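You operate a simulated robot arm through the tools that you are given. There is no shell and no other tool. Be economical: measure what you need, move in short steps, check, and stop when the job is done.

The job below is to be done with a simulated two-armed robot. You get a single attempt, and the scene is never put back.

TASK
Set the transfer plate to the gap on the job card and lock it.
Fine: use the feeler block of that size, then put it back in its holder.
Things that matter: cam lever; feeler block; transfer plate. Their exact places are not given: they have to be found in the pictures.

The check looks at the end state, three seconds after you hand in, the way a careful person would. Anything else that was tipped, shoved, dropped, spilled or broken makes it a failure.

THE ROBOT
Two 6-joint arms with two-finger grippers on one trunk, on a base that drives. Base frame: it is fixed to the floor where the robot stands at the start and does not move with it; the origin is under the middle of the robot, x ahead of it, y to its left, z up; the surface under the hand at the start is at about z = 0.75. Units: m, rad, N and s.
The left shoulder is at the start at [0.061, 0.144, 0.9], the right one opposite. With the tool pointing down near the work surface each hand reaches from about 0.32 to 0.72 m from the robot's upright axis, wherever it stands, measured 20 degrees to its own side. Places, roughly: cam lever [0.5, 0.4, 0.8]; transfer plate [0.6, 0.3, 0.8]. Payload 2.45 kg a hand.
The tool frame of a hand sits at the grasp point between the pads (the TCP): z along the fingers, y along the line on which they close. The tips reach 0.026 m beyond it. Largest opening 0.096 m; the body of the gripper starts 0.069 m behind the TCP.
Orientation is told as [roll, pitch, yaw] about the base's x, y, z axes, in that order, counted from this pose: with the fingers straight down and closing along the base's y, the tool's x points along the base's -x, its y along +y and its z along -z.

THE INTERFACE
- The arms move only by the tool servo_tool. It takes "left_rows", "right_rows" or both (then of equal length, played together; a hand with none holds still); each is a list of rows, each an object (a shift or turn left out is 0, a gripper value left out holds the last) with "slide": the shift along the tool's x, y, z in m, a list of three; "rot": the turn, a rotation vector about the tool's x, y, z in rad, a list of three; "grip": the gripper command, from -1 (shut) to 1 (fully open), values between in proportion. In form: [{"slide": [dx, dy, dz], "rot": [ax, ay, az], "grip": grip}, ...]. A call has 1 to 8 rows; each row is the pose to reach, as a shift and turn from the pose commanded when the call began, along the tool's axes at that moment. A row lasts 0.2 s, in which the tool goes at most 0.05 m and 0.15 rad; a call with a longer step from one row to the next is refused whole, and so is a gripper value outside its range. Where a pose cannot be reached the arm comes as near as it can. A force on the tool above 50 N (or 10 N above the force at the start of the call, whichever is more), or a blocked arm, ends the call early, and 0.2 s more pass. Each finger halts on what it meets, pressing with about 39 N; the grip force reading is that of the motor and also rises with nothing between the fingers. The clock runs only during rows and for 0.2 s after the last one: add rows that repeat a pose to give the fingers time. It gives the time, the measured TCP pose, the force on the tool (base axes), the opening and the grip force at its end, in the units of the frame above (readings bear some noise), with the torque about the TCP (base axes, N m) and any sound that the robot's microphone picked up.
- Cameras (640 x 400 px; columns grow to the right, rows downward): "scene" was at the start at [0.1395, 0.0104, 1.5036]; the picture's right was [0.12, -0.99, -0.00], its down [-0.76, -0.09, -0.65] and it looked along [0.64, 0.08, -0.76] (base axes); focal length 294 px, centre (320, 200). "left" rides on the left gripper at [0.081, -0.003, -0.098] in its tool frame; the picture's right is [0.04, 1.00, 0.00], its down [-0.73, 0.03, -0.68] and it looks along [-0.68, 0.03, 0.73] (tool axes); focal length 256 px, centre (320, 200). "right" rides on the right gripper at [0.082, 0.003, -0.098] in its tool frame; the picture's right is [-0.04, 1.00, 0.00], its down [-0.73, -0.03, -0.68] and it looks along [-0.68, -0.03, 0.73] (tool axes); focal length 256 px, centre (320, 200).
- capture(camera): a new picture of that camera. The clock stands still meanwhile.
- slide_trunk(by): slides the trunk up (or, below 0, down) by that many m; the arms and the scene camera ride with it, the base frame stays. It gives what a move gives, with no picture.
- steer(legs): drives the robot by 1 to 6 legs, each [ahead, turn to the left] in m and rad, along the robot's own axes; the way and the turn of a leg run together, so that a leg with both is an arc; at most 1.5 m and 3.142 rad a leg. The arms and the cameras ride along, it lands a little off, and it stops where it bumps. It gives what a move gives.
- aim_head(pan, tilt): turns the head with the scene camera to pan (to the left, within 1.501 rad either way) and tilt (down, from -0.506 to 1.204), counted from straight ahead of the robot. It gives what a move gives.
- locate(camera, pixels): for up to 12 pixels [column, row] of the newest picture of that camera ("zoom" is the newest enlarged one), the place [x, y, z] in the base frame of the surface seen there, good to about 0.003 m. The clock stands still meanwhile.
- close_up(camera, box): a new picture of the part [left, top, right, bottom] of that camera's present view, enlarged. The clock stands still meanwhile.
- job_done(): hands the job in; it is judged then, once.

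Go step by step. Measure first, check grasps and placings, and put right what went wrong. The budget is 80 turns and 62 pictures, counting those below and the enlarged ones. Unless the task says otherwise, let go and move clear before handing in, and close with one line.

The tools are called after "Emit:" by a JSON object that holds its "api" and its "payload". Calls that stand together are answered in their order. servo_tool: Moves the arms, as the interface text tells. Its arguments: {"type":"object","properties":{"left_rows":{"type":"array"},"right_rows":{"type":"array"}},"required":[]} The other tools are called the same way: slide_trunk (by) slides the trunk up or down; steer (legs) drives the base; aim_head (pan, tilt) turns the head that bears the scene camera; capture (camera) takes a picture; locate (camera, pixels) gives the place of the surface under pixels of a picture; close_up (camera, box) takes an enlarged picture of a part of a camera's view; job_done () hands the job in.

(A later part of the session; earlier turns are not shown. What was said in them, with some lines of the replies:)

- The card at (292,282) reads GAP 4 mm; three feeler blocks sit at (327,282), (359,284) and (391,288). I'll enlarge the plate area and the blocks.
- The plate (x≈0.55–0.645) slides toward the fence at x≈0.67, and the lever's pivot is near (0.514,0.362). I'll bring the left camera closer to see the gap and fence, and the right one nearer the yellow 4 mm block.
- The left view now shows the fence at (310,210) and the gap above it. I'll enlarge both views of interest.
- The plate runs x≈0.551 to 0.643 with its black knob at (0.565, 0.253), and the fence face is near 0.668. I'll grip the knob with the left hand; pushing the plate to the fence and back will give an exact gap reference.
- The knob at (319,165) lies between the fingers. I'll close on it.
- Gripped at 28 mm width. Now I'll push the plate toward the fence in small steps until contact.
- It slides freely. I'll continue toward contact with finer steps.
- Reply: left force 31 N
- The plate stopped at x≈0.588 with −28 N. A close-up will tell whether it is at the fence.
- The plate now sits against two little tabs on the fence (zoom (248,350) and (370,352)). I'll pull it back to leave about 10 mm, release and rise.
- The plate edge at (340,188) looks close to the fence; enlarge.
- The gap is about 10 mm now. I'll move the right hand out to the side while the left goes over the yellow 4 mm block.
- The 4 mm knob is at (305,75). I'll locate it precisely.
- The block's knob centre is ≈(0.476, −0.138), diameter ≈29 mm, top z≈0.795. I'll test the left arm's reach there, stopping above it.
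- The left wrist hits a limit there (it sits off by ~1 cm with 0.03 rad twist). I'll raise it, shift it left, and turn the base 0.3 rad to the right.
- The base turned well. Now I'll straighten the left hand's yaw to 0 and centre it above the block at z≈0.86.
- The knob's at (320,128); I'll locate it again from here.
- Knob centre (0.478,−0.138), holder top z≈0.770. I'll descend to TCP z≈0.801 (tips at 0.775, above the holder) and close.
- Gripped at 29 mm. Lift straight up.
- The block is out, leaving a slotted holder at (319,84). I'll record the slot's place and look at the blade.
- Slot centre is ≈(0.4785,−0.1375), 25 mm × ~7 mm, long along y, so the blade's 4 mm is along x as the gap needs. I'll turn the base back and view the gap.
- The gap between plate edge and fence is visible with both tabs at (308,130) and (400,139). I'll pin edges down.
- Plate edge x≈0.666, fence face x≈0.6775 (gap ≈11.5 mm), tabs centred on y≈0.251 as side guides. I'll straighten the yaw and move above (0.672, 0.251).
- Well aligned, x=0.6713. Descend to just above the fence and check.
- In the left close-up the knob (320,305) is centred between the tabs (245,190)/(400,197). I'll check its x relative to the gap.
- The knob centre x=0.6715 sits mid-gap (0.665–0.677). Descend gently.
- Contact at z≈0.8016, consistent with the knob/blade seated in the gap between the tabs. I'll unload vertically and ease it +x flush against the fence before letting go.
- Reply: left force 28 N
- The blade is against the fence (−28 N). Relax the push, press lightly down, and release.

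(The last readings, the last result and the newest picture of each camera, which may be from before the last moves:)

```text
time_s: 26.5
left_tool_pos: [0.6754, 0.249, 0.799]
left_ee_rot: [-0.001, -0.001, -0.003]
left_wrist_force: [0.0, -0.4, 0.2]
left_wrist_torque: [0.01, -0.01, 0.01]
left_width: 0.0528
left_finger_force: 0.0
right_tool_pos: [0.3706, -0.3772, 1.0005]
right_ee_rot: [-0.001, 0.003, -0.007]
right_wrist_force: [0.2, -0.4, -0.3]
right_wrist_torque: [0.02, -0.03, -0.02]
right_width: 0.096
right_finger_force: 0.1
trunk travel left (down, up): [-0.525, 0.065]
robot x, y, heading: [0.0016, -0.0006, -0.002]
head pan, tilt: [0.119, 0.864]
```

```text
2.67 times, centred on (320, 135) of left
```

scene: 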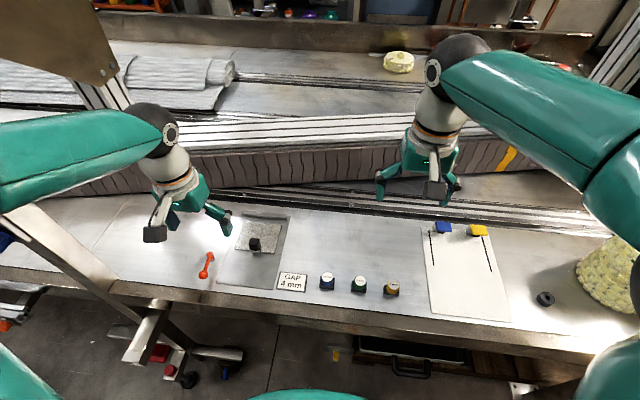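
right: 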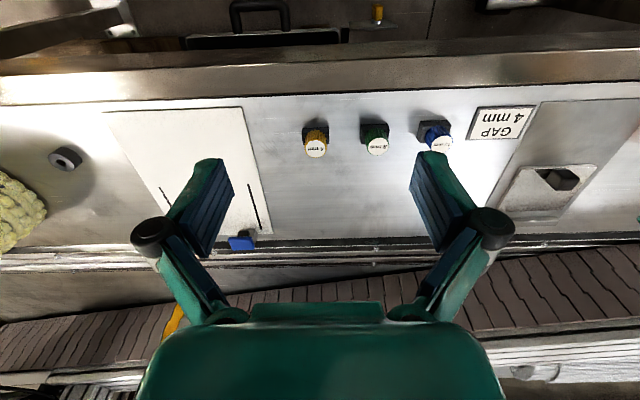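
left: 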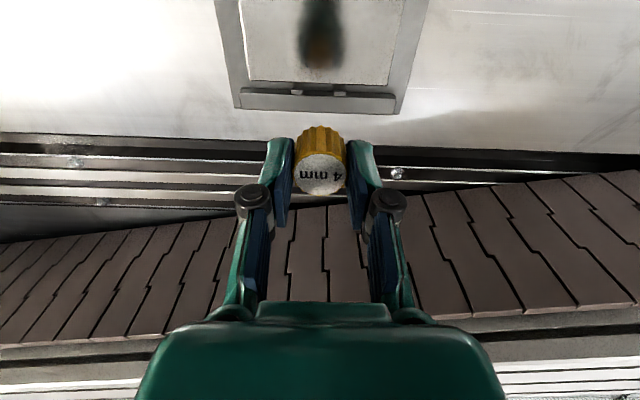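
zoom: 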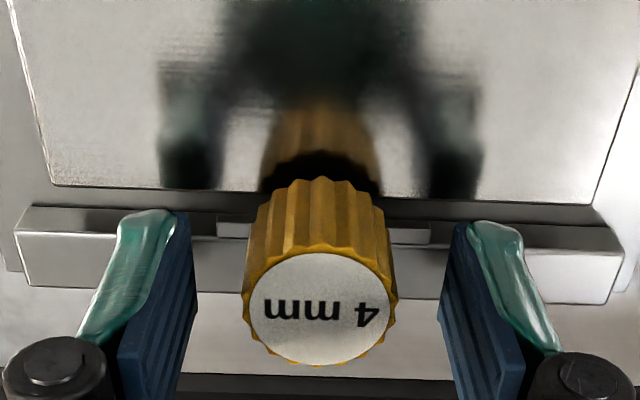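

The block stands upright between the tabs on its own. Rise and go back to the plate's knob.

Emit:
{"api": "servo_tool", "payload": {"left_rows": [{"slide": [0, 0, -0.03]}, {"slide": [0, 0, -0.07]}, {"slide": [0, 0, -0.1]}, {"slide": [0.045, 0.001, -0.1]}, {"slide": [0.09, 0.002, -0.1]}, {"slide": [0.096, 0.002, -0.06], "grip": 0.3}, {"slide": [0.096, 0.002, -0.03]}, {"slide": [0.096, 0.002, -0.03]}]}}

Emit:
{"api": "capture", "payload": {"camera": "left"}}

```text
time_s: 28.3
left_tool_pos: [0.5783, 0.2523, 0.8298]
left_ee_rot: [-0.002, -0.001, -0.004]
left_wrist_force: [-0.5, 0.3, -0.1]
left_wrist_torque: [0.0, 0.0, 0.01]
left_width: 0.0623
left_finger_force: 0.1
right_tool_pos: [0.3704, -0.3765, 1.0006]
right_ee_rot: [0.0, 0.0, -0.006]
right_wrist_force: [-0.1, -0.7, 1.0]
right_wrist_torque: [-0.02, 0.01, 0.0]
right_width: 0.0961
right_finger_force: 0.1
trunk travel left (down, up): [-0.525, 0.065]
robot x, y, heading: [0.0021, 0.0001, 0.002]
head pan, tilt: [0.119, 0.864]
```

```text
27 pictures are left
```

left: 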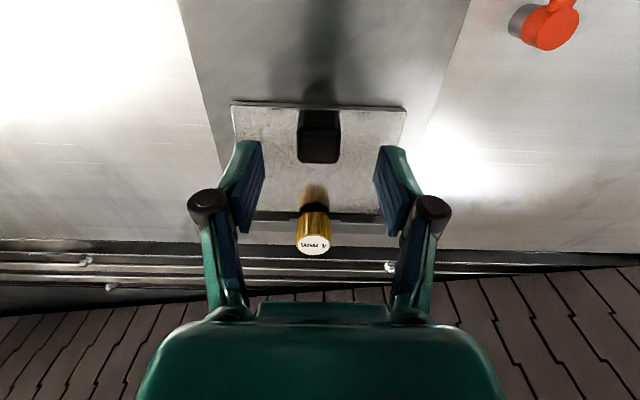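

The block still stands; the plate knob (319,140) is between the fingers. Descend and grip it.

Emit:
{"api": "servo_tool", "payload": {"left_rows": [{"slide": [0, 0, 0.02]}, {"slide": [0, 0, 0.034]}, {"slide": [0, 0, 0.034], "grip": 0}, {"slide": [0, 0, 0.034], "grip": -0.3}, {"slide": [0, 0, 0.034], "grip": -0.6}, {"slide": [0, 0, 0.034], "grip": -0.8}, {"slide": [0, 0, 0.034], "grip": -0.8}]}}

Emit:
{"api": "servo_tool", "payload": {"left_rows": [{"slide": [-0.002, 0, 0]}, {"slide": [-0.004, 0, 0]}, {"slide": [-0.006, 0, 0]}, {"slide": [-0.008, 0, 0]}, {"slide": [-0.01, 0, 0]}, {"slide": [-0.012, 0, 0]}, {"slide": [-0.014, 0, 0]}]}}

Emit:
{"api": "close_up", "payload": {"camera": "scene", "box": [200, 185, 300, 250]}}

```text
time_s: 29.9
left_tool_pos: [0.5802, 0.2511, 0.7964]
left_ee_rot: [-0.002, 0.0, -0.002]
left_wrist_force: [0.0, -6.0, -1.8]
left_wrist_torque: [-0.2, -0.49, -0.02]
left_width: 0.0277
left_finger_force: 45.2
right_tool_pos: [0.3705, -0.3777, 0.9998]
right_ee_rot: [0.0, 0.002, -0.007]
right_wrist_force: [-0.6, 0.4, 0.0]
right_wrist_torque: [-0.02, 0.02, 0.01]
right_width: 0.0957
right_finger_force: 0.1
trunk travel left (down, up): [-0.525, 0.065]
robot x, y, heading: [-0.0007, 0.0011, -0.0]
head pan, tilt: [0.119, 0.864]
```

```text
time_s: 31.5
left_tool_pos: [0.5858, 0.25, 0.7954]
left_ee_rot: [0.0, 0.013, -0.006]
left_wrist_force: [-29.1, -11.3, 0.9]
left_wrist_torque: [-0.36, 0.7, 0.06]
left_width: 0.028
left_finger_force: 45.5
right_tool_pos: [0.3683, -0.3768, 1.0007]
right_ee_rot: [0.002, 0.0, -0.007]
right_wrist_force: [0.2, 0.5, 0.0]
right_wrist_torque: [0.01, 0.01, 0.03]
right_width: 0.0963
right_finger_force: 0.0
trunk travel left (down, up): [-0.525, 0.065]
robot x, y, heading: [-0.0005, 0.0013, -0.001]
head pan, tilt: [0.119, 0.864]
```

```text
6.15 times, centred on (250, 218) of scene
```

zoom: 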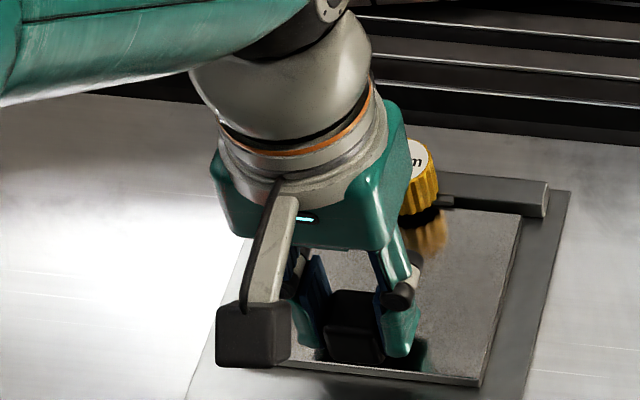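

The plate stopped at 0.5858 against the feeler (2–3 mm before tab contact, −29 N). I'll ease the push, release and rise back to view the lever.

Emit:
{"api": "servo_tool", "payload": {"left_rows": [{"slide": [0.003, 0, 0]}, {"slide": [0.006, 0, 0]}, {"slide": [0.006, 0, 0]}, {"slide": [0.006, 0, 0], "grip": -0.1}, {"slide": [0.006, 0, 0], "grip": 0.1}, {"slide": [0.006, 0, 0], "grip": 0.1}]}}

Emit:
{"api": "servo_tool", "payload": {"left_rows": [{"slide": [0, 0, -0.04]}, {"slide": [0.03, 0.01, -0.075]}, {"slide": [0.07, 0.035, -0.09]}, {"slide": [0.11, 0.06, -0.1]}, {"slide": [0.15, 0.08, -0.1]}, {"slide": [0.15, 0.08, -0.1]}]}}

Emit:
{"api": "capture", "payload": {"camera": "left"}}

Emit:
{"api": "close_up", "payload": {"camera": "scene", "box": [180, 200, 290, 280]}}

```text
time_s: 32.9
left_tool_pos: [0.5868, 0.2513, 0.7967]
left_ee_rot: [0.0, 0.0, -0.003]
left_wrist_force: [-0.1, 0.5, 0.8]
left_wrist_torque: [-0.01, -0.01, -0.01]
left_width: 0.0528
left_finger_force: 0.0
right_tool_pos: [0.3708, -0.377, 0.9997]
right_ee_rot: [0.001, 0.001, -0.006]
right_wrist_force: [0.3, 0.2, 0.7]
right_wrist_torque: [0.02, -0.01, 0.0]
right_width: 0.0961
right_finger_force: 0.0
trunk travel left (down, up): [-0.525, 0.065]
robot x, y, heading: [0.0038, -0.0003, -0.002]
head pan, tilt: [0.119, 0.864]
```

```text
time_s: 34.3
left_tool_pos: [0.4384, 0.3314, 0.8974]
left_ee_rot: [0.002, -0.001, -0.004]
left_wrist_force: [-0.1, -0.3, -0.5]
left_wrist_torque: [0.04, -0.02, 0.0]
left_width: 0.053
left_finger_force: 0.1
right_tool_pos: [0.3698, -0.3772, 0.9999]
right_ee_rot: [0.001, 0.002, -0.008]
right_wrist_force: [-0.2, -1.4, -0.4]
right_wrist_torque: [-0.02, -0.03, 0.01]
right_width: 0.0959
right_finger_force: 0.1
trunk travel left (down, up): [-0.525, 0.065]
robot x, y, heading: [0.0006, -0.0031, -0.001]
head pan, tilt: [0.119, 0.864]
```

```text
25 pictures are left
```

left: 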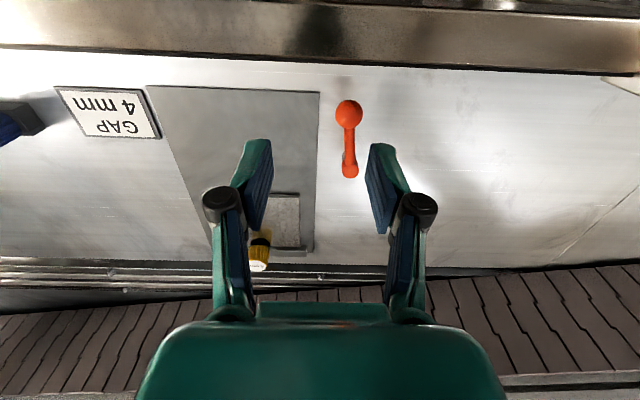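

```text
5.00 times, centred on (235, 240) of scene
```

zoom: 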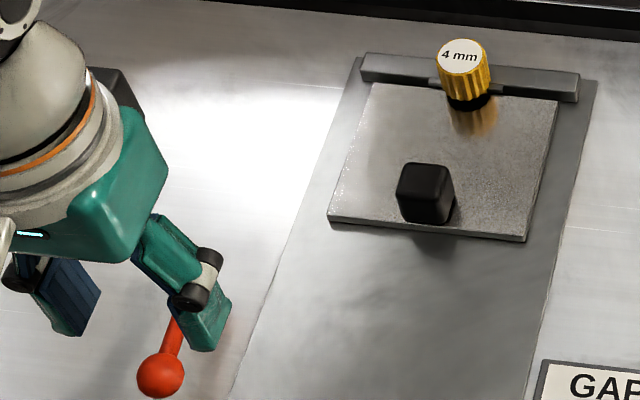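

The plate is closed onto the feeler. Now a close look at the lever at (348,140).

Emit:
{"api": "close_up", "payload": {"camera": "left", "box": [290, 80, 400, 190]}}

Emit:
{"api": "locate", "payload": {"camera": "left", "pixels": [[348, 113], [349, 140], [350, 170], [342, 158], [349, 130], [337, 113], [360, 113], [348, 126]]}}

```text
3.64 times, centred on (345, 135) of left
```

zoom: 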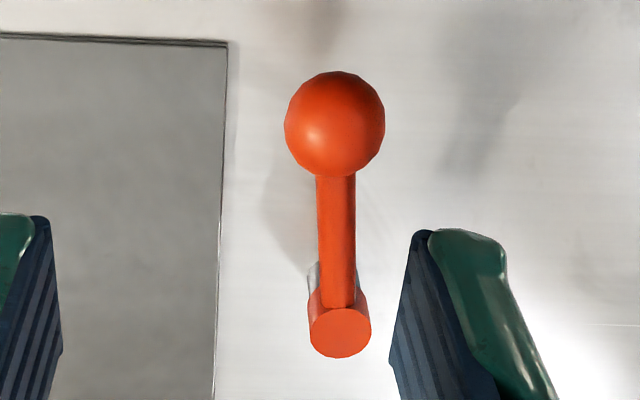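

```text
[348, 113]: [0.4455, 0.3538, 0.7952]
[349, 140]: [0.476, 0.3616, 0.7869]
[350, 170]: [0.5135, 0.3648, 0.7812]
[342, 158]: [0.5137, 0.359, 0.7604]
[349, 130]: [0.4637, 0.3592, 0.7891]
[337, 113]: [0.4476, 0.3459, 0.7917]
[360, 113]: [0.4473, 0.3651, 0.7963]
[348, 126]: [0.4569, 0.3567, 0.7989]
```

The lever turns about the post at (0.513,0.363), with the ball at ≈(0.449,0.356), z up to 0.798. I'll straddle the ball with the fingers as a fork.

Emit:
{"api": "servo_tool", "payload": {"left_rows": [{"slide": [-0.006, 0.012, 0.03]}, {"slide": [-0.011, 0.0245, 0.065]}, {"slide": [-0.011, 0.0245, 0.1]}, {"slide": [-0.011, 0.0245, 0.1]}, {"slide": [-0.011, 0.0245, 0.1], "grip": -0.35}, {"slide": [-0.011, 0.0245, 0.1], "grip": -0.35}]}}

Emit:
{"api": "capture", "payload": {"camera": "left"}}

```text
time_s: 35.7
left_tool_pos: [0.4472, 0.3577, 0.7955]
left_ee_rot: [0.0, 0.0, -0.004]
left_wrist_force: [-0.6, 0.3, -0.9]
left_wrist_torque: [0.0, 0.01, -0.02]
left_width: 0.0313
left_finger_force: 0.0
right_tool_pos: [0.37, -0.3766, 1.0007]
right_ee_rot: [0.0, 0.001, -0.006]
right_wrist_force: [0.5, -0.7, -0.3]
right_wrist_torque: [0.02, -0.01, 0.01]
right_width: 0.0962
right_finger_force: 0.0
trunk travel left (down, up): [-0.525, 0.065]
robot x, y, heading: [0.0049, 0.0001, 0.0]
head pan, tilt: [0.119, 0.864]
```

```text
22 pictures are left
```

left: 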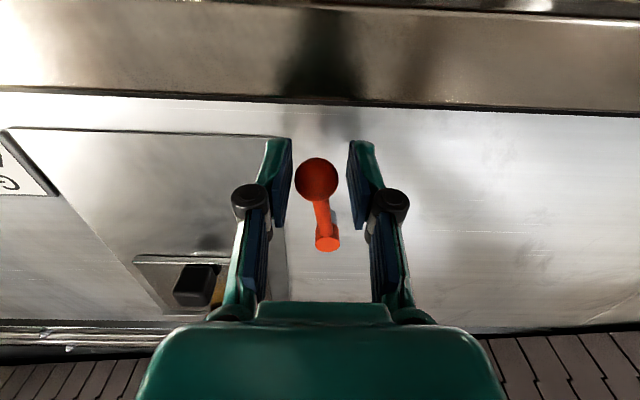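

The ball (316,178) is inside the fork. I'll try a small swing toward −y and read the force.

Emit:
{"api": "servo_tool", "payload": {"left_rows": [{"slide": [-0.0012, -0.0064, 0], "rot": [0, 0, -0.1]}, {"slide": [-0.0027, -0.0126, 0], "rot": [0, 0, -0.2]}, {"slide": [-0.005, -0.0186, 0], "rot": [0, 0, -0.3]}, {"slide": [-0.005, -0.0186, 0], "rot": [0, 0, -0.3]}]}}

Emit:
{"api": "capture", "payload": {"camera": "left"}}

```text
time_s: 36.7
left_tool_pos: [0.4534, 0.3424, 0.7951]
left_ee_rot: [-0.003, 0.001, 0.299]
left_wrist_force: [-0.1, 30.2, -6.7]
left_wrist_torque: [0.16, -0.14, -0.13]
left_width: 0.0491
left_finger_force: 13.4
right_tool_pos: [0.3719, -0.374, 1.0011]
right_ee_rot: [-0.003, 0.003, -0.005]
right_wrist_force: [0.3, 0.6, -1.0]
right_wrist_torque: [-0.03, 0.0, -0.02]
right_width: 0.096
right_finger_force: 0.0
trunk travel left (down, up): [-0.525, 0.065]
robot x, y, heading: [0.0044, 0.0019, 0.002]
head pan, tilt: [0.119, 0.864]
```

```text
21 pictures are left
```

left: 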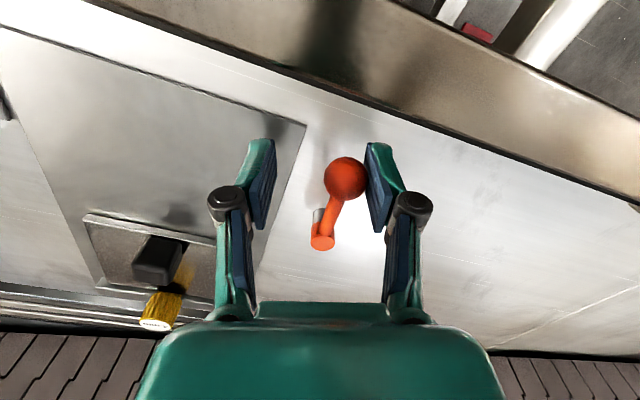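

The lever didn't move and the force rose to 30 N: that is its stop. I'll return and try the other way, toward +y.

Emit:
{"api": "servo_tool", "payload": {"left_rows": [{"slide": [-0.0003, 0.0064, 0], "rot": [0, 0, 0.1]}, {"slide": [-0.0005, 0.0128, 0], "rot": [0, 0, 0.2]}, {"slide": [-0.0007, 0.0192, 0], "rot": [0, 0, 0.3], "grip": -0.35}, {"slide": [-0.0007, 0.0192, 0], "rot": [0, 0, 0.3]}]}}

Emit:
{"api": "servo_tool", "payload": {"left_rows": [{"slide": [-0.0004, 0.0064, 0], "rot": [0, 0, 0.1]}, {"slide": [-0.0007, 0.0128, 0], "rot": [0, 0, 0.2]}, {"slide": [-0.0008, 0.0192, 0], "rot": [0, 0, 0.3]}, {"slide": [-0.0008, 0.0192, 0], "rot": [0, 0, 0.3]}]}}

Emit:
{"api": "capture", "payload": {"camera": "left"}}

```text
time_s: 37.7
left_tool_pos: [0.4484, 0.356, 0.7966]
left_ee_rot: [-0.002, 0.001, -0.005]
left_wrist_force: [-0.9, -0.2, -0.7]
left_wrist_torque: [0.0, 0.0, -0.02]
left_width: 0.0312
left_finger_force: 0.1
right_tool_pos: [0.3706, -0.3776, 1.0009]
right_ee_rot: [-0.001, 0.002, -0.008]
right_wrist_force: [0.9, 0.1, 0.2]
right_wrist_torque: [-0.03, -0.02, 0.01]
right_width: 0.0957
right_finger_force: 0.1
trunk travel left (down, up): [-0.525, 0.065]
robot x, y, heading: [-0.0011, -0.0026, 0.0]
head pan, tilt: [0.119, 0.864]
```

```text
time_s: 38.7
left_tool_pos: [0.4505, 0.3751, 0.7962]
left_ee_rot: [0.0, 0.0, -0.305]
left_wrist_force: [-0.2, -0.5, 1.5]
left_wrist_torque: [0.01, 0.01, 0.03]
left_width: 0.0313
left_finger_force: 0.2
right_tool_pos: [0.3704, -0.3782, 1.0009]
right_ee_rot: [-0.001, 0.002, -0.007]
right_wrist_force: [-0.8, 0.9, 0.3]
right_wrist_torque: [0.01, -0.01, 0.03]
right_width: 0.0959
right_finger_force: 0.1
trunk travel left (down, up): [-0.525, 0.065]
robot x, y, heading: [0.0012, -0.0002, -0.001]
head pan, tilt: [0.119, 0.864]
```

```text
20 pictures are left
```

left: 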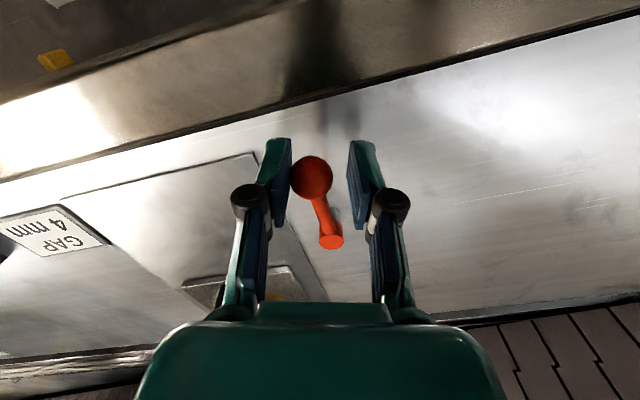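

The lever follows freely toward +y. Continue the arc by another 0.9 rad.

Emit:
{"api": "servo_tool", "payload": {"left_rows": [{"slide": [0.0003, 0.0096, 0], "rot": [0, 0, 0.15]}, {"slide": [-0.0008, 0.0192, 0], "rot": [0, 0, 0.3]}, {"slide": [-0.0033, 0.0285, 0], "rot": [0, 0, 0.45]}, {"slide": [-0.0072, 0.0373, 0], "rot": [0, 0, 0.6]}, {"slide": [-0.0124, 0.0455, 0], "rot": [0, 0, 0.75]}, {"slide": [-0.0187, 0.0527, 0], "rot": [0, 0, 0.9]}, {"slide": [-0.0187, 0.0527, 0], "rot": [0, 0, 0.9]}]}}

Emit:
{"api": "capture", "payload": {"camera": "left"}}

```text
time_s: 40.3
left_tool_pos: [0.4832, 0.421, 0.7957]
left_ee_rot: [0.0, -0.001, -1.204]
left_wrist_force: [0.1, -0.5, -0.2]
left_wrist_torque: [-0.03, -0.01, 0.0]
left_width: 0.0315
left_finger_force: 0.0
right_tool_pos: [0.3708, -0.3772, 1.0003]
right_ee_rot: [0.0, 0.0, -0.007]
right_wrist_force: [-0.1, -0.5, -0.6]
right_wrist_torque: [-0.01, -0.03, 0.01]
right_width: 0.0961
right_finger_force: 0.1
trunk travel left (down, up): [-0.525, 0.065]
robot x, y, heading: [-0.0027, -0.0006, 0.001]
head pan, tilt: [0.119, 0.864]
```

```text
19 pictures are left
```

left: 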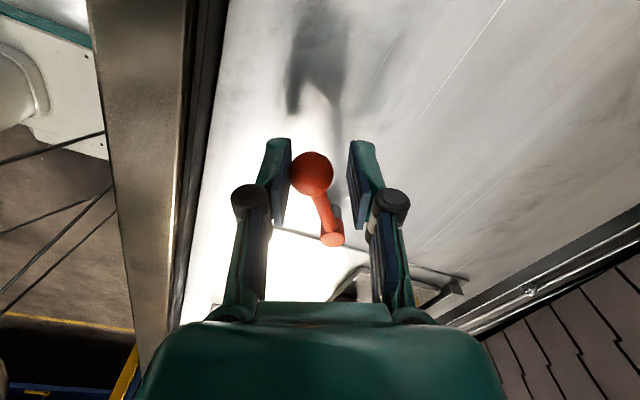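

Still no resistance after ≈1.2 rad. Continue the arc up to another 0.6 rad, watching for the stop.

Emit:
{"api": "servo_tool", "payload": {"left_rows": [{"slide": [0.0003, 0.0064, 0], "rot": [0, 0, 0.1]}, {"slide": [-0.0001, 0.0128, 0], "rot": [0, 0, 0.2]}, {"slide": [-0.0008, 0.0192, 0], "rot": [0, 0, 0.3]}, {"slide": [-0.0024, 0.0255, 0], "rot": [0, 0, 0.4]}, {"slide": [-0.0024, 0.0255, 0], "rot": [0, 0, 0.4]}]}}

Emit:
{"api": "capture", "payload": {"camera": "left"}}

```text
time_s: 41.5
left_tool_pos: [0.5053, 0.4278, 0.7965]
left_ee_rot: [-0.006, -0.004, -1.606]
left_wrist_force: [-14.6, -3.3, -4.2]
left_wrist_torque: [-0.05, 0.11, 0.14]
left_width: 0.0404
left_finger_force: 6.5
right_tool_pos: [0.3691, -0.3781, 1.001]
right_ee_rot: [0.0, 0.0, -0.004]
right_wrist_force: [-0.2, -0.1, 0.3]
right_wrist_torque: [0.02, -0.03, -0.01]
right_width: 0.0959
right_finger_force: 0.1
trunk travel left (down, up): [-0.525, 0.065]
robot x, y, heading: [0.0033, 0.0027, -0.001]
head pan, tilt: [0.119, 0.864]
```

```text
18 pictures are left
```

left: 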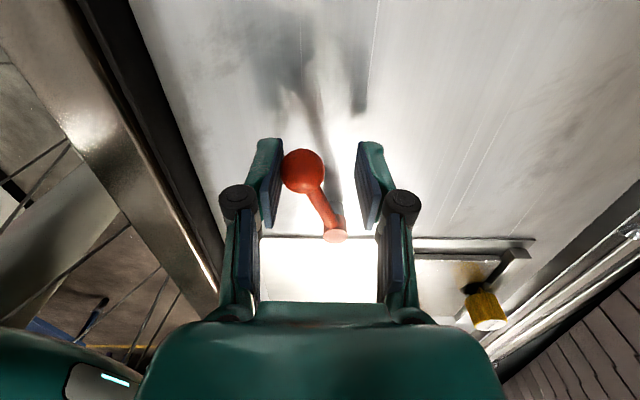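

Resistance appears now (−15 N). I'll locate the ball and pivot to get the lever angle.

Emit:
{"api": "locate", "payload": {"camera": "left", "pixels": [[302, 170], [335, 236], [320, 205], [302, 155], [302, 188]]}}

```text
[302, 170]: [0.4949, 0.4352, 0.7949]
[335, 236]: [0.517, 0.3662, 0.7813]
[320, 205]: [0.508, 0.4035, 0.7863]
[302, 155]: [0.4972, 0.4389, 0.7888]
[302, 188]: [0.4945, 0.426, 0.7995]
```

The lever has turned ≈82° (ball at (0.495,0.432)). I'll grip the ball and push on a little to see whether that's the end stop.

Emit:
{"api": "servo_tool", "payload": {"left_rows": [{"slide": [0, -0.007, 0], "grip": -0.6}, {"slide": [0, -0.008, 0], "grip": -0.8}, {"slide": [0, -0.008, 0], "grip": -0.8}]}}

Emit:
{"api": "servo_tool", "payload": {"left_rows": [{"slide": [0, 0.003, 0]}, {"slide": [0, 0.006, 0]}, {"slide": [0, 0.009, 0]}, {"slide": [0, 0.012, 0]}, {"slide": [0, 0.012, 0]}]}}

Emit:
{"api": "capture", "payload": {"camera": "left"}}

```text
time_s: 42.3
left_tool_pos: [0.4966, 0.4291, 0.7983]
left_ee_rot: [-0.001, 0.001, -1.605]
left_wrist_force: [-19.2, 4.0, 5.0]
left_wrist_torque: [0.12, 0.31, -0.05]
left_width: 0.0229
left_finger_force: 10.5
right_tool_pos: [0.3687, -0.3762, 1.0013]
right_ee_rot: [0.001, -0.002, -0.005]
right_wrist_force: [0.1, -0.2, -0.2]
right_wrist_torque: [0.01, -0.01, 0.02]
right_width: 0.0958
right_finger_force: 0.1
trunk travel left (down, up): [-0.525, 0.065]
robot x, y, heading: [0.0038, 0.0039, 0.003]
head pan, tilt: [0.119, 0.864]
```

```text
time_s: 43.5
left_tool_pos: [0.5039, 0.4277, 0.7978]
left_ee_rot: [-0.012, -0.004, -1.602]
left_wrist_force: [-39.5, 7.8, 8.0]
left_wrist_torque: [0.34, 0.57, -0.14]
left_width: 0.0364
left_finger_force: 20.2
right_tool_pos: [0.3666, -0.3757, 1.0014]
right_ee_rot: [-0.001, -0.004, -0.005]
right_wrist_force: [0.6, 0.3, 0.1]
right_wrist_torque: [-0.01, -0.01, 0.01]
right_width: 0.0959
right_finger_force: 0.1
trunk travel left (down, up): [-0.525, 0.065]
robot x, y, heading: [0.0031, -0.002, 0.003]
head pan, tilt: [0.119, 0.864]
```

```text
17 pictures are left
```

left: 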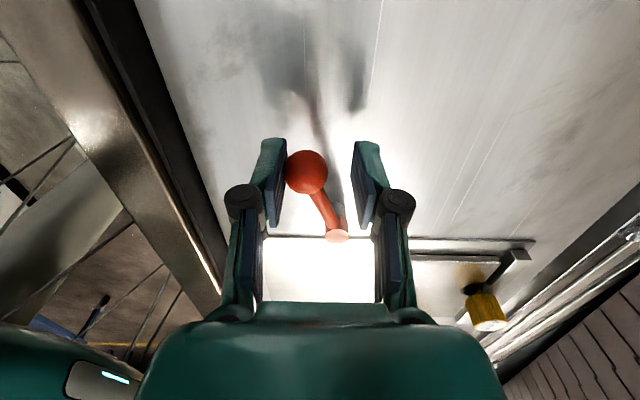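

Force rose to −40 N; check whether the ball moved at all.

Emit:
{"api": "locate", "payload": {"camera": "left", "pixels": [[306, 171], [336, 235], [306, 156], [306, 190], [290, 171], [325, 171]]}}

```text
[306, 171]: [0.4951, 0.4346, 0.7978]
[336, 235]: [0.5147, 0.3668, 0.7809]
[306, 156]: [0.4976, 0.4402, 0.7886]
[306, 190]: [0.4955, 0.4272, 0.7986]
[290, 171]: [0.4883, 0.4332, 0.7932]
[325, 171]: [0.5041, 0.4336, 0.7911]
```

The ball hasn't moved: it is at its end stop, so locked. Relax, open and rise, turning the hand back.

Emit:
{"api": "servo_tool", "payload": {"left_rows": [{"slide": [0, -0.008, 0], "grip": 0.1}, {"slide": [0, -0.008, 0], "grip": 0.2}, {"slide": [0, -0.008, 0], "grip": 0.2}, {"slide": [0, -0.008, -0.04]}, {"slide": [0, -0.008, -0.08]}, {"slide": [0, -0.008, -0.11]}, {"slide": [0, -0.008, -0.11]}]}}

Emit:
{"api": "servo_tool", "payload": {"left_rows": [{"rot": [0, 0, -0.15]}, {"rot": [0, 0, -0.3]}, {"rot": [0, 0, -0.45]}, {"rot": [0, 0, -0.6]}, {"rot": [0, 0, -0.75]}, {"rot": [0, 0, -0.9]}, {"rot": [0, 0, -1.05]}, {"rot": [0, 0, -1.2]}]}}

Emit:
{"api": "servo_tool", "payload": {"left_rows": [{"rot": [0, 0, -0.15]}, {"rot": [0, 0, -0.3]}, {"rot": [0, 0, -0.4]}, {"rot": [0, 0, -0.4]}]}}

Emit:
{"api": "close_up", "payload": {"camera": "scene", "box": [180, 190, 300, 270]}}

```text
time_s: 45.1
left_tool_pos: [0.5039, 0.4276, 0.9063]
left_ee_rot: [0.0, -0.003, -1.606]
left_wrist_force: [0.0, 0.2, 0.9]
left_wrist_torque: [0.01, 0.03, 0.06]
left_width: 0.0576
left_finger_force: 0.0
right_tool_pos: [0.3714, -0.377, 1.0009]
right_ee_rot: [0.0, -0.001, -0.006]
right_wrist_force: [0.1, -0.3, -0.4]
right_wrist_torque: [0.03, 0.02, 0.0]
right_width: 0.0959
right_finger_force: 0.1
trunk travel left (down, up): [-0.525, 0.065]
robot x, y, heading: [-0.0018, 0.0004, 0.002]
head pan, tilt: [0.119, 0.864]
```

```text
time_s: 46.9
left_tool_pos: [0.5044, 0.4277, 0.9074]
left_ee_rot: [0.0, -0.001, -0.401]
left_wrist_force: [-0.5, 0.9, 0.6]
left_wrist_torque: [0.01, 0.0, -0.01]
left_width: 0.0577
left_finger_force: 0.0
right_tool_pos: [0.3708, -0.3768, 1.0008]
right_ee_rot: [0.0, 0.001, -0.008]
right_wrist_force: [-0.4, -0.6, 0.5]
right_wrist_torque: [0.0, 0.02, 0.0]
right_width: 0.0962
right_finger_force: 0.1
trunk travel left (down, up): [-0.525, 0.065]
robot x, y, heading: [0.0022, -0.0015, 0.004]
head pan, tilt: [0.119, 0.864]
```

```text
time_s: 47.9
left_tool_pos: [0.5033, 0.4287, 0.9054]
left_ee_rot: [-0.001, 0.001, -0.001]
left_wrist_force: [0.0, -0.5, 0.2]
left_wrist_torque: [0.02, 0.0, -0.03]
left_width: 0.0575
left_finger_force: 0.1
right_tool_pos: [0.3713, -0.3764, 1.0]
right_ee_rot: [0.002, 0.002, -0.006]
right_wrist_force: [0.4, 0.0, 0.3]
right_wrist_torque: [0.02, -0.02, 0.01]
right_width: 0.0962
right_finger_force: 0.1
trunk travel left (down, up): [-0.525, 0.065]
robot x, y, heading: [-0.0, 0.0014, 0.002]
head pan, tilt: [0.119, 0.864]
```

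```text
5.00 times, centred on (240, 230) of scene
```

zoom: 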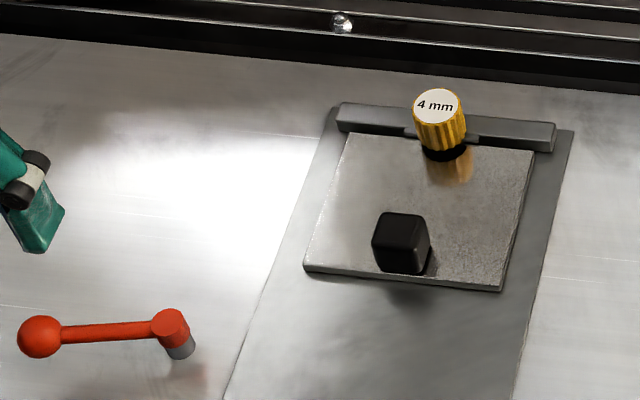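

Lever is fully across and the block stands in the gap. I'll locate the knob before regripping.

Emit:
{"api": "locate", "payload": {"camera": "zoom", "pixels": [[438, 105], [416, 108], [459, 100], [436, 122], [440, 91], [345, 138], [532, 158], [400, 132], [400, 138], [500, 140]]}}

```text
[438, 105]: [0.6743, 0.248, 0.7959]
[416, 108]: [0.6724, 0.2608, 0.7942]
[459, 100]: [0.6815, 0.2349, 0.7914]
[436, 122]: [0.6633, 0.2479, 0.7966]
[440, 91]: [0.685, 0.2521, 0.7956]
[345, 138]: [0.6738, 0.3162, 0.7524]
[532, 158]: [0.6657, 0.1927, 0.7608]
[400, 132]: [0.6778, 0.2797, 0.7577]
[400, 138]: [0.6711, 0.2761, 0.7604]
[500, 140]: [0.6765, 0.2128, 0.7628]
```

Knob centre ≈(0.6745,0.249), top 0.796. Move above, then descend around it.

Emit:
{"api": "servo_tool", "payload": {"left_rows": [{"slide": [-0.034, -0.036, 0]}, {"slide": [-0.068, -0.072, 0]}, {"slide": [-0.103, -0.108, 0]}, {"slide": [-0.137, -0.144, 0]}, {"slide": [-0.171, -0.1795, 0]}, {"slide": [-0.171, -0.1795, 0.03]}, {"slide": [-0.171, -0.1795, 0.06]}, {"slide": [-0.171, -0.1795, 0.06]}]}}

Emit:
{"api": "close_up", "payload": {"camera": "left", "box": [200, 60, 440, 210]}}

```text
refused: row 3 steps farther than a row can; nothing moved
```

```text
2.67 times, centred on (320, 135) of left
```

zoom: 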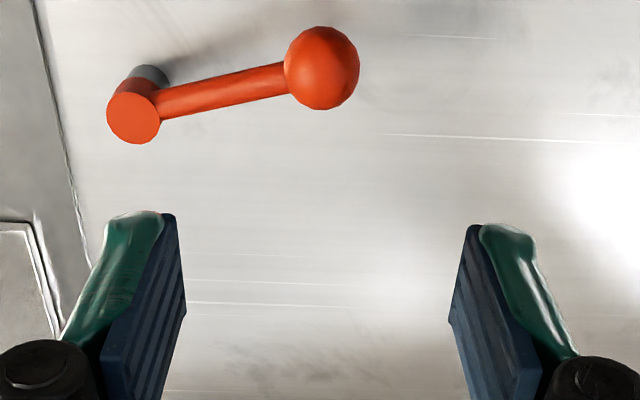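

One step was just too long; I'll resend with smaller steps.

Emit:
{"api": "servo_tool", "payload": {"left_rows": [{"slide": [-0.033, -0.0345, 0]}, {"slide": [-0.066, -0.069, 0]}, {"slide": [-0.099, -0.1035, 0]}, {"slide": [-0.132, -0.138, 0]}, {"slide": [-0.16, -0.17, 0]}, {"slide": [-0.171, -0.1795, 0.02]}, {"slide": [-0.171, -0.1795, 0.05]}, {"slide": [-0.171, -0.1795, 0.05]}]}}

Emit:
{"api": "close_up", "payload": {"camera": "left", "box": [200, 60, 440, 210]}}

```text
time_s: 49.7
left_tool_pos: [0.6715, 0.2492, 0.8545]
left_ee_rot: [0.001, 0.0, -0.004]
left_wrist_force: [-0.3, 0.0, -0.1]
left_wrist_torque: [0.0, 0.02, 0.03]
left_width: 0.0576
left_finger_force: 0.1
right_tool_pos: [0.3708, -0.3765, 1.0]
right_ee_rot: [0.003, 0.001, -0.007]
right_wrist_force: [-0.1, -0.2, 1.1]
right_wrist_torque: [0.02, 0.02, -0.02]
right_width: 0.0959
right_finger_force: 0.0
trunk travel left (down, up): [-0.525, 0.065]
robot x, y, heading: [-0.0022, 0.0046, 0.004]
head pan, tilt: [0.119, 0.864]
```

```text
2.67 times, centred on (320, 135) of left
```

zoom: 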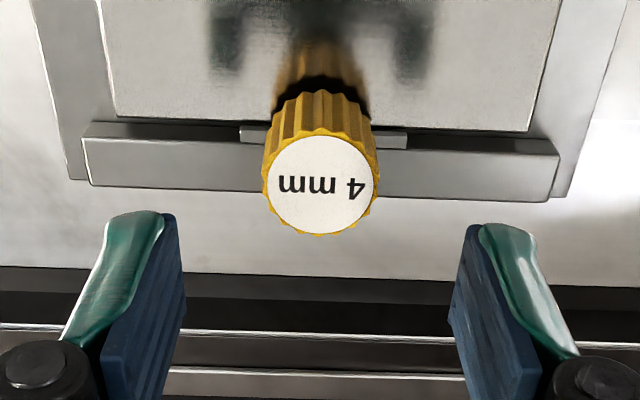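

Centred. Descend, close, and lift straight out.

Emit:
{"api": "servo_tool", "payload": {"left_rows": [{"slide": [-0.002, 0, 0.03]}, {"slide": [-0.002, 0, 0.0525]}, {"slide": [-0.002, 0, 0.0525]}, {"slide": [-0.002, 0, 0.0525], "grip": -0.2}, {"slide": [-0.002, 0, 0.0525], "grip": -0.5}, {"slide": [-0.002, 0, 0.0525], "grip": -0.8}, {"slide": [-0.002, 0, 0.0525], "grip": -0.8}]}}

Emit:
{"api": "servo_tool", "payload": {"left_rows": [{"slide": [0, 0, -0.004]}, {"slide": [0, 0, -0.01]}, {"slide": [0, 0, -0.02]}, {"slide": [0, 0, -0.05]}, {"slide": [0, 0, -0.09]}, {"slide": [0, 0, -0.1]}, {"slide": [0, 0, -0.1]}]}}

Emit:
{"api": "close_up", "payload": {"camera": "scene", "box": [200, 180, 300, 250]}}

```text
time_s: 51.3
left_tool_pos: [0.6759, 0.2493, 0.8043]
left_ee_rot: [0.0, 0.0, -0.003]
left_wrist_force: [-0.1, -2.3, -0.6]
left_wrist_torque: [-0.06, -0.04, 0.01]
left_width: 0.0288
left_finger_force: 39.0
right_tool_pos: [0.3717, -0.3776, 1.0006]
right_ee_rot: [-0.001, 0.001, -0.007]
right_wrist_force: [-0.1, -0.1, -0.8]
right_wrist_torque: [0.0, -0.01, -0.02]
right_width: 0.0961
right_finger_force: 0.0
trunk travel left (down, up): [-0.525, 0.065]
robot x, y, heading: [0.0003, -0.0005, -0.001]
head pan, tilt: [0.119, 0.864]
```

```text
time_s: 52.9
left_tool_pos: [0.6769, 0.2502, 0.9026]
left_ee_rot: [0.0, -0.001, -0.004]
left_wrist_force: [-0.8, 0.1, -0.8]
left_wrist_torque: [0.03, 0.01, 0.03]
left_width: 0.0291
left_finger_force: 38.7
right_tool_pos: [0.3717, -0.3781, 1.0002]
right_ee_rot: [0.002, 0.002, -0.005]
right_wrist_force: [0.6, -0.8, -0.5]
right_wrist_torque: [0.02, 0.01, 0.0]
right_width: 0.0961
right_finger_force: 0.0
trunk travel left (down, up): [-0.525, 0.065]
robot x, y, heading: [0.0028, -0.0023, -0.002]
head pan, tilt: [0.119, 0.864]
```

```text
5.71 times, centred on (250, 215) of scene
```

zoom: 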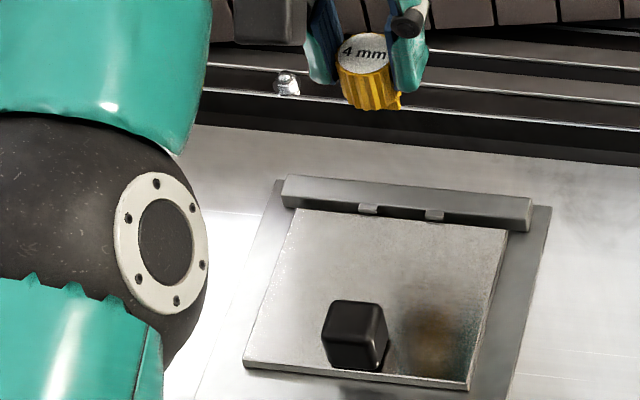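

The plate stayed with a small even gap. Take the block back: reverse the path with the yaw, then turn the base right.

Emit:
{"api": "servo_tool", "payload": {"left_rows": [{"slide": [0.025, -0.034, 0], "rot": [0, 0, -0.06]}, {"slide": [0.05, -0.069, 0], "rot": [0, 0, -0.12]}, {"slide": [0.075, -0.103, 0], "rot": [0, 0, -0.18]}, {"slide": [0.1, -0.137, 0], "rot": [0, 0, -0.24]}, {"slide": [0.125, -0.171, 0], "rot": [0, 0, -0.302]}, {"slide": [0.15, -0.205, 0], "rot": [0, 0, -0.302]}, {"slide": [0.172, -0.239, 0], "rot": [0, 0, -0.302]}, {"slide": [0.172, -0.239, 0], "rot": [0, 0, -0.302]}]}}

Emit:
{"api": "steer", "payload": {"legs": [[0, -0.3]]}}

Emit:
{"api": "capture", "payload": {"camera": "left"}}

```text
time_s: 54.7
left_tool_pos: [0.5037, 0.0107, 0.9047]
left_ee_rot: [-0.002, -0.001, 0.299]
left_wrist_force: [0.2, -0.1, -0.5]
left_wrist_torque: [0.0, -0.01, -0.01]
left_width: 0.029
left_finger_force: 39.0
right_tool_pos: [0.3713, -0.3789, 1.0003]
right_ee_rot: [0.0, 0.002, -0.006]
right_wrist_force: [0.0, -0.4, -0.1]
right_wrist_torque: [0.0, 0.0, -0.01]
right_width: 0.0961
right_finger_force: 0.1
trunk travel left (down, up): [-0.525, 0.065]
robot x, y, heading: [-0.0023, -0.0026, -0.002]
head pan, tilt: [0.119, 0.864]
```

```text
time_s: 56.2
left_tool_pos: [0.4808, -0.1386, 0.9042]
left_ee_rot: [-0.001, 0.001, -0.001]
left_wrist_force: [-0.8, -0.6, -0.9]
left_wrist_torque: [-0.02, 0.03, 0.03]
left_width: 0.0291
left_finger_force: 38.9
right_tool_pos: [0.2387, -0.4687, 1.0009]
right_ee_rot: [0.0, 0.002, -0.306]
right_wrist_force: [-0.6, 0.0, 0.4]
right_wrist_torque: [0.0, 0.0, 0.0]
right_width: 0.0962
right_finger_force: 0.2
trunk travel left (down, up): [-0.525, 0.065]
robot x, y, heading: [0.0039, 0.0101, -0.297]
head pan, tilt: [0.119, 0.864]
```

```text
12 pictures are left
```

left: 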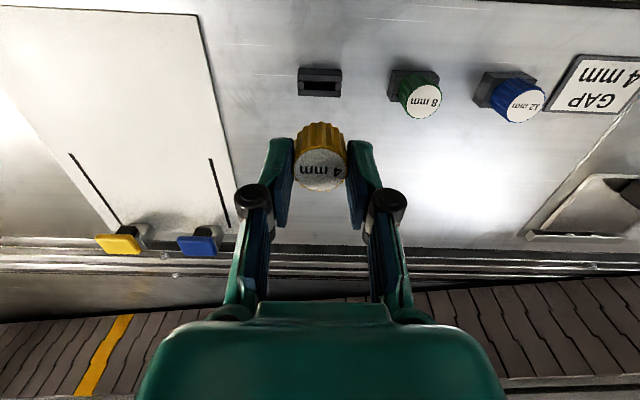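

The view nearly matches the one right after lifting (holder at (299–341, 67–97)). I'll compare the enlarged holder with the earlier one.

Emit:
{"api": "close_up", "payload": {"camera": "left", "box": [285, 55, 355, 105]}}

Emit:
{"api": "locate", "payload": {"camera": "left", "pixels": [[319, 79], [319, 95], [319, 152], [319, 188], [300, 170], [341, 170], [320, 170]]}}

```text
8.00 times, centred on (320, 80) of left
```

zoom: 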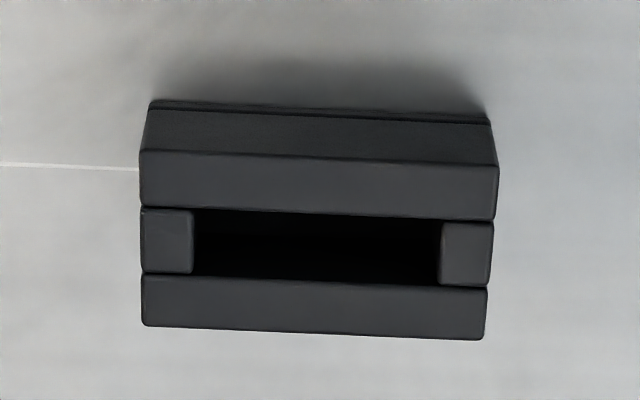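

```text
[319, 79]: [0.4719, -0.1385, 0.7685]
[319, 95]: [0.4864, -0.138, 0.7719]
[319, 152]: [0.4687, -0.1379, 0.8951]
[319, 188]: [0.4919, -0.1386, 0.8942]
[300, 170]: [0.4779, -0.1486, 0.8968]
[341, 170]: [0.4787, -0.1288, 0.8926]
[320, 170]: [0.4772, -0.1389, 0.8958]
```

Relative to the lift-off view, the hand is ≈1.2 mm off in y and ≈0.7 mm in x. I'll correct that and lower the blade toward the slot.

Emit:
{"api": "servo_tool", "payload": {"left_rows": [{"slide": [0.0007, 0.0012, 0.03]}, {"slide": [0.0007, 0.0012, 0.06]}, {"slide": [0.0007, 0.0012, 0.076]}, {"slide": [0.0007, 0.0012, 0.082]}, {"slide": [0.0007, 0.0012, 0.082]}]}}

Emit:
{"api": "close_up", "payload": {"camera": "left", "box": [260, 90, 380, 200]}}

```text
time_s: 57.4
left_tool_pos: [0.4799, -0.1371, 0.8223]
left_ee_rot: [-0.001, 0.001, -0.003]
left_wrist_force: [0.7, 0.0, -1.0]
left_wrist_torque: [-0.01, -0.03, -0.02]
left_width: 0.0291
left_finger_force: 38.5
right_tool_pos: [0.2399, -0.4694, 1.0002]
right_ee_rot: [0.0, 0.001, -0.304]
right_wrist_force: [0.7, 0.0, 0.0]
right_wrist_torque: [0.01, -0.04, 0.03]
right_width: 0.0959
right_finger_force: 0.0
trunk travel left (down, up): [-0.525, 0.065]
robot x, y, heading: [-0.0002, 0.0142, -0.299]
head pan, tilt: [0.119, 0.864]
```

```text
3.64 times, centred on (320, 145) of left
```

zoom: 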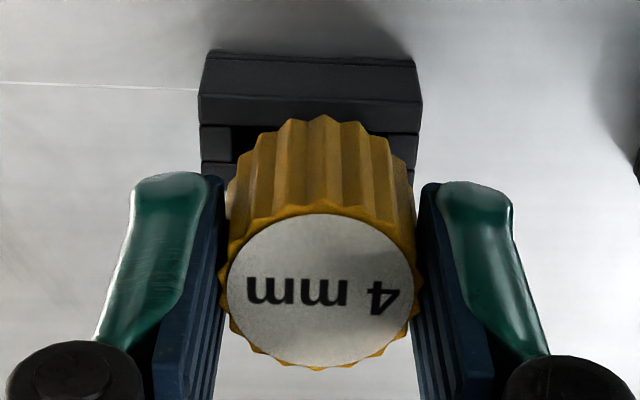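

Here the holder's middle (zoom col 311) is 1.4 mm to the −y side of the knob's (col 319), so I'll undo the y correction, then lower slowly.

Emit:
{"api": "servo_tool", "payload": {"left_rows": [{"slide": [0, -0.0014, 0]}, {"slide": [0, -0.0014, 0.005]}, {"slide": [0, -0.0014, 0.01]}, {"slide": [0, -0.0014, 0.015]}, {"slide": [0, -0.0014, 0.018]}, {"slide": [0, -0.0014, 0.018]}]}}

Emit:
{"api": "close_up", "payload": {"camera": "left", "box": [260, 90, 380, 200]}}

```text
time_s: 58.8
left_tool_pos: [0.4812, -0.1388, 0.8039]
left_ee_rot: [-0.003, 0.0, -0.002]
left_wrist_force: [0.0, -0.5, 7.0]
left_wrist_torque: [0.03, 0.04, 0.0]
left_width: 0.0293
left_finger_force: 38.9
right_tool_pos: [0.2411, -0.4684, 1.0024]
right_ee_rot: [0.001, 0.0, -0.305]
right_wrist_force: [0.5, -0.2, 0.0]
right_wrist_torque: [0.0, -0.01, -0.01]
right_width: 0.0961
right_finger_force: 0.0
trunk travel left (down, up): [-0.525, 0.065]
robot x, y, heading: [0.0008, 0.0139, -0.291]
head pan, tilt: [0.119, 0.864]
```

```text
3.64 times, centred on (320, 145) of left
```

zoom: 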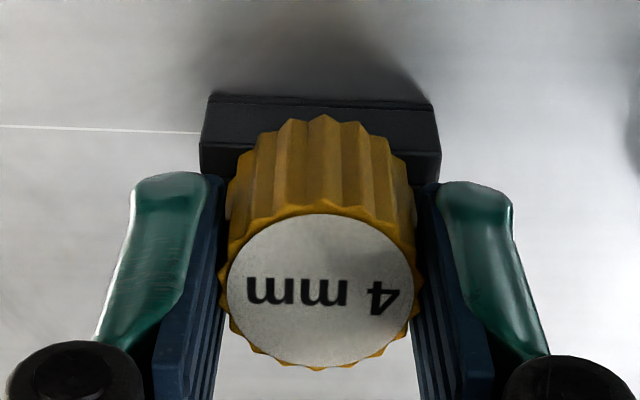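

Contact (7 N) at z≈0.803, the original seated height, so the blade is in the slot. Release and rise.

Emit:
{"api": "servo_tool", "payload": {"left_rows": [{"slide": [0, 0, -0.001], "grip": -0.1}, {"slide": [0, 0, -0.001], "grip": 0.2}, {"slide": [0, 0, -0.001], "grip": 0.2}, {"slide": [0, 0, -0.001], "grip": 0.2}, {"slide": [0, 0, -0.04]}, {"slide": [0, 0, -0.08]}, {"slide": [0, 0, -0.1]}, {"slide": [0, 0, -0.1]}]}}

Emit:
{"api": "close_up", "payload": {"camera": "left", "box": [260, 40, 380, 120]}}

Emit:
{"api": "steer", "payload": {"legs": [[0, 0.3]]}}

Emit:
{"api": "close_up", "payload": {"camera": "scene", "box": [215, 190, 295, 240]}}

Emit:
{"api": "locate", "payload": {"camera": "zoom", "pixels": [[250, 151], [354, 162], [354, 130], [354, 140], [354, 145]]}}

```text
time_s: 60.6
left_tool_pos: [0.4825, -0.1397, 0.9033]
left_ee_rot: [0.0, 0.002, -0.001]
left_wrist_force: [0.0, 0.6, -0.9]
left_wrist_torque: [-0.02, -0.04, -0.01]
left_width: 0.0573
left_finger_force: 0.1
right_tool_pos: [0.2406, -0.4697, 0.9999]
right_ee_rot: [0.0, 0.001, -0.306]
right_wrist_force: [0.4, -0.5, -0.8]
right_wrist_torque: [-0.05, 0.0, -0.05]
right_width: 0.0961
right_finger_force: 0.2
trunk travel left (down, up): [-0.525, 0.065]
robot x, y, heading: [0.0015, 0.0084, -0.298]
head pan, tilt: [0.119, 0.864]
```

```text
5.00 times, centred on (320, 80) of left
```

zoom: 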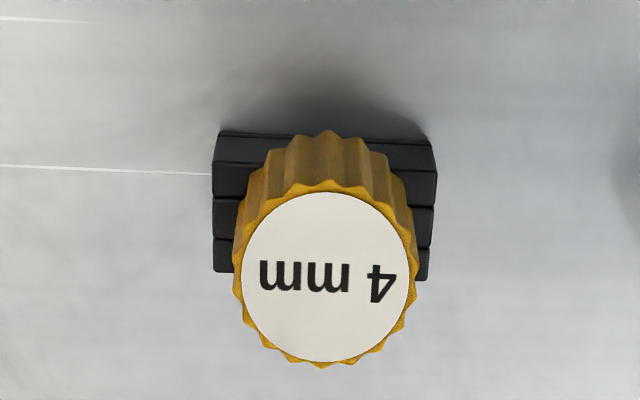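

```text
time_s: 62.1
left_tool_pos: [0.5061, 0.0065, 0.9044]
left_ee_rot: [0.001, 0.0, 0.294]
left_wrist_force: [0.3, -0.5, 0.5]
left_wrist_torque: [0.0, 0.01, -0.04]
left_width: 0.0578
left_finger_force: 0.1
right_tool_pos: [0.3707, -0.3782, 0.9998]
right_ee_rot: [-0.003, 0.003, -0.011]
right_wrist_force: [0.1, 0.3, -0.1]
right_wrist_torque: [0.02, 0.0, -0.01]
right_width: 0.0963
right_finger_force: 0.0
trunk travel left (down, up): [-0.525, 0.065]
robot x, y, heading: [0.0017, -0.002, -0.002]
head pan, tilt: [0.119, 0.864]
```

```text
8.00 times, centred on (255, 215) of scene
```

zoom: 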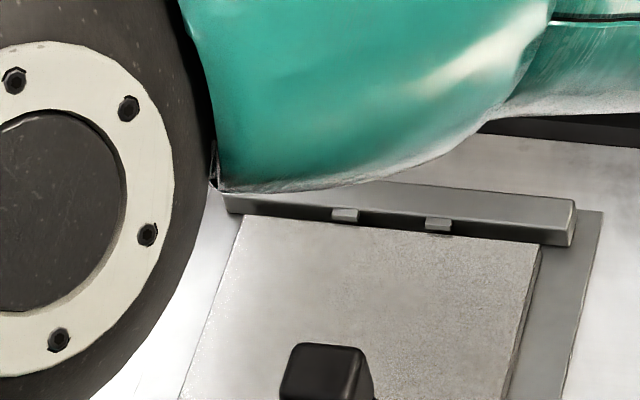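

```text
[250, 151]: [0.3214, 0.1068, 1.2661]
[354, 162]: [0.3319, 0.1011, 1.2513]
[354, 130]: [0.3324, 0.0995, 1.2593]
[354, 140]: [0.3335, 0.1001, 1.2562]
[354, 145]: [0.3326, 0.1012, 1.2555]
```

The block is seated in its holder upright. I'll measure the final gap between the plate's edge (390,232) and the fence.

Emit:
{"api": "locate", "payload": {"camera": "zoom", "pixels": [[390, 236], [390, 232], [390, 228], [390, 224], [390, 220], [390, 215], [290, 224], [480, 243], [345, 215], [438, 225], [290, 210], [500, 235]]}}

```text
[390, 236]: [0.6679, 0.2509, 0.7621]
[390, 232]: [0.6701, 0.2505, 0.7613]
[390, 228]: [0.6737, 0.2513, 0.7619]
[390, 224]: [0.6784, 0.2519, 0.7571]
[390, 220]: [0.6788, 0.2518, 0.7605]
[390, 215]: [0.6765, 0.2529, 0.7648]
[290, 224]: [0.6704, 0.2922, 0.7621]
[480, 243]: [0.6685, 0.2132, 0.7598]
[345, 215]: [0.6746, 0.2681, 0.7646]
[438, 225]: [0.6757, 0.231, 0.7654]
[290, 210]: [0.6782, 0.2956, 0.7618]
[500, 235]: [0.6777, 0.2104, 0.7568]
```

The gap measures about 4 mm (plate edge x≈0.6735, fence face ≈0.6777). The lever is at its other end stop, the block is back in its holder, and both hands are clear, so I'm handing in.

Emit:
{"api": "job_done", "payload": {}}

```text
The job is handed in.
```

I set the transfer plate to the 4 mm gap on the job card using the 4 mm feeler block. The camera measured the final gap at about 4 mm, good to about 3 mm. I then turned the cam lever to its end stop to lock the plate and put the feeler back in its holder. I didn't pull on the plate to test the lock.
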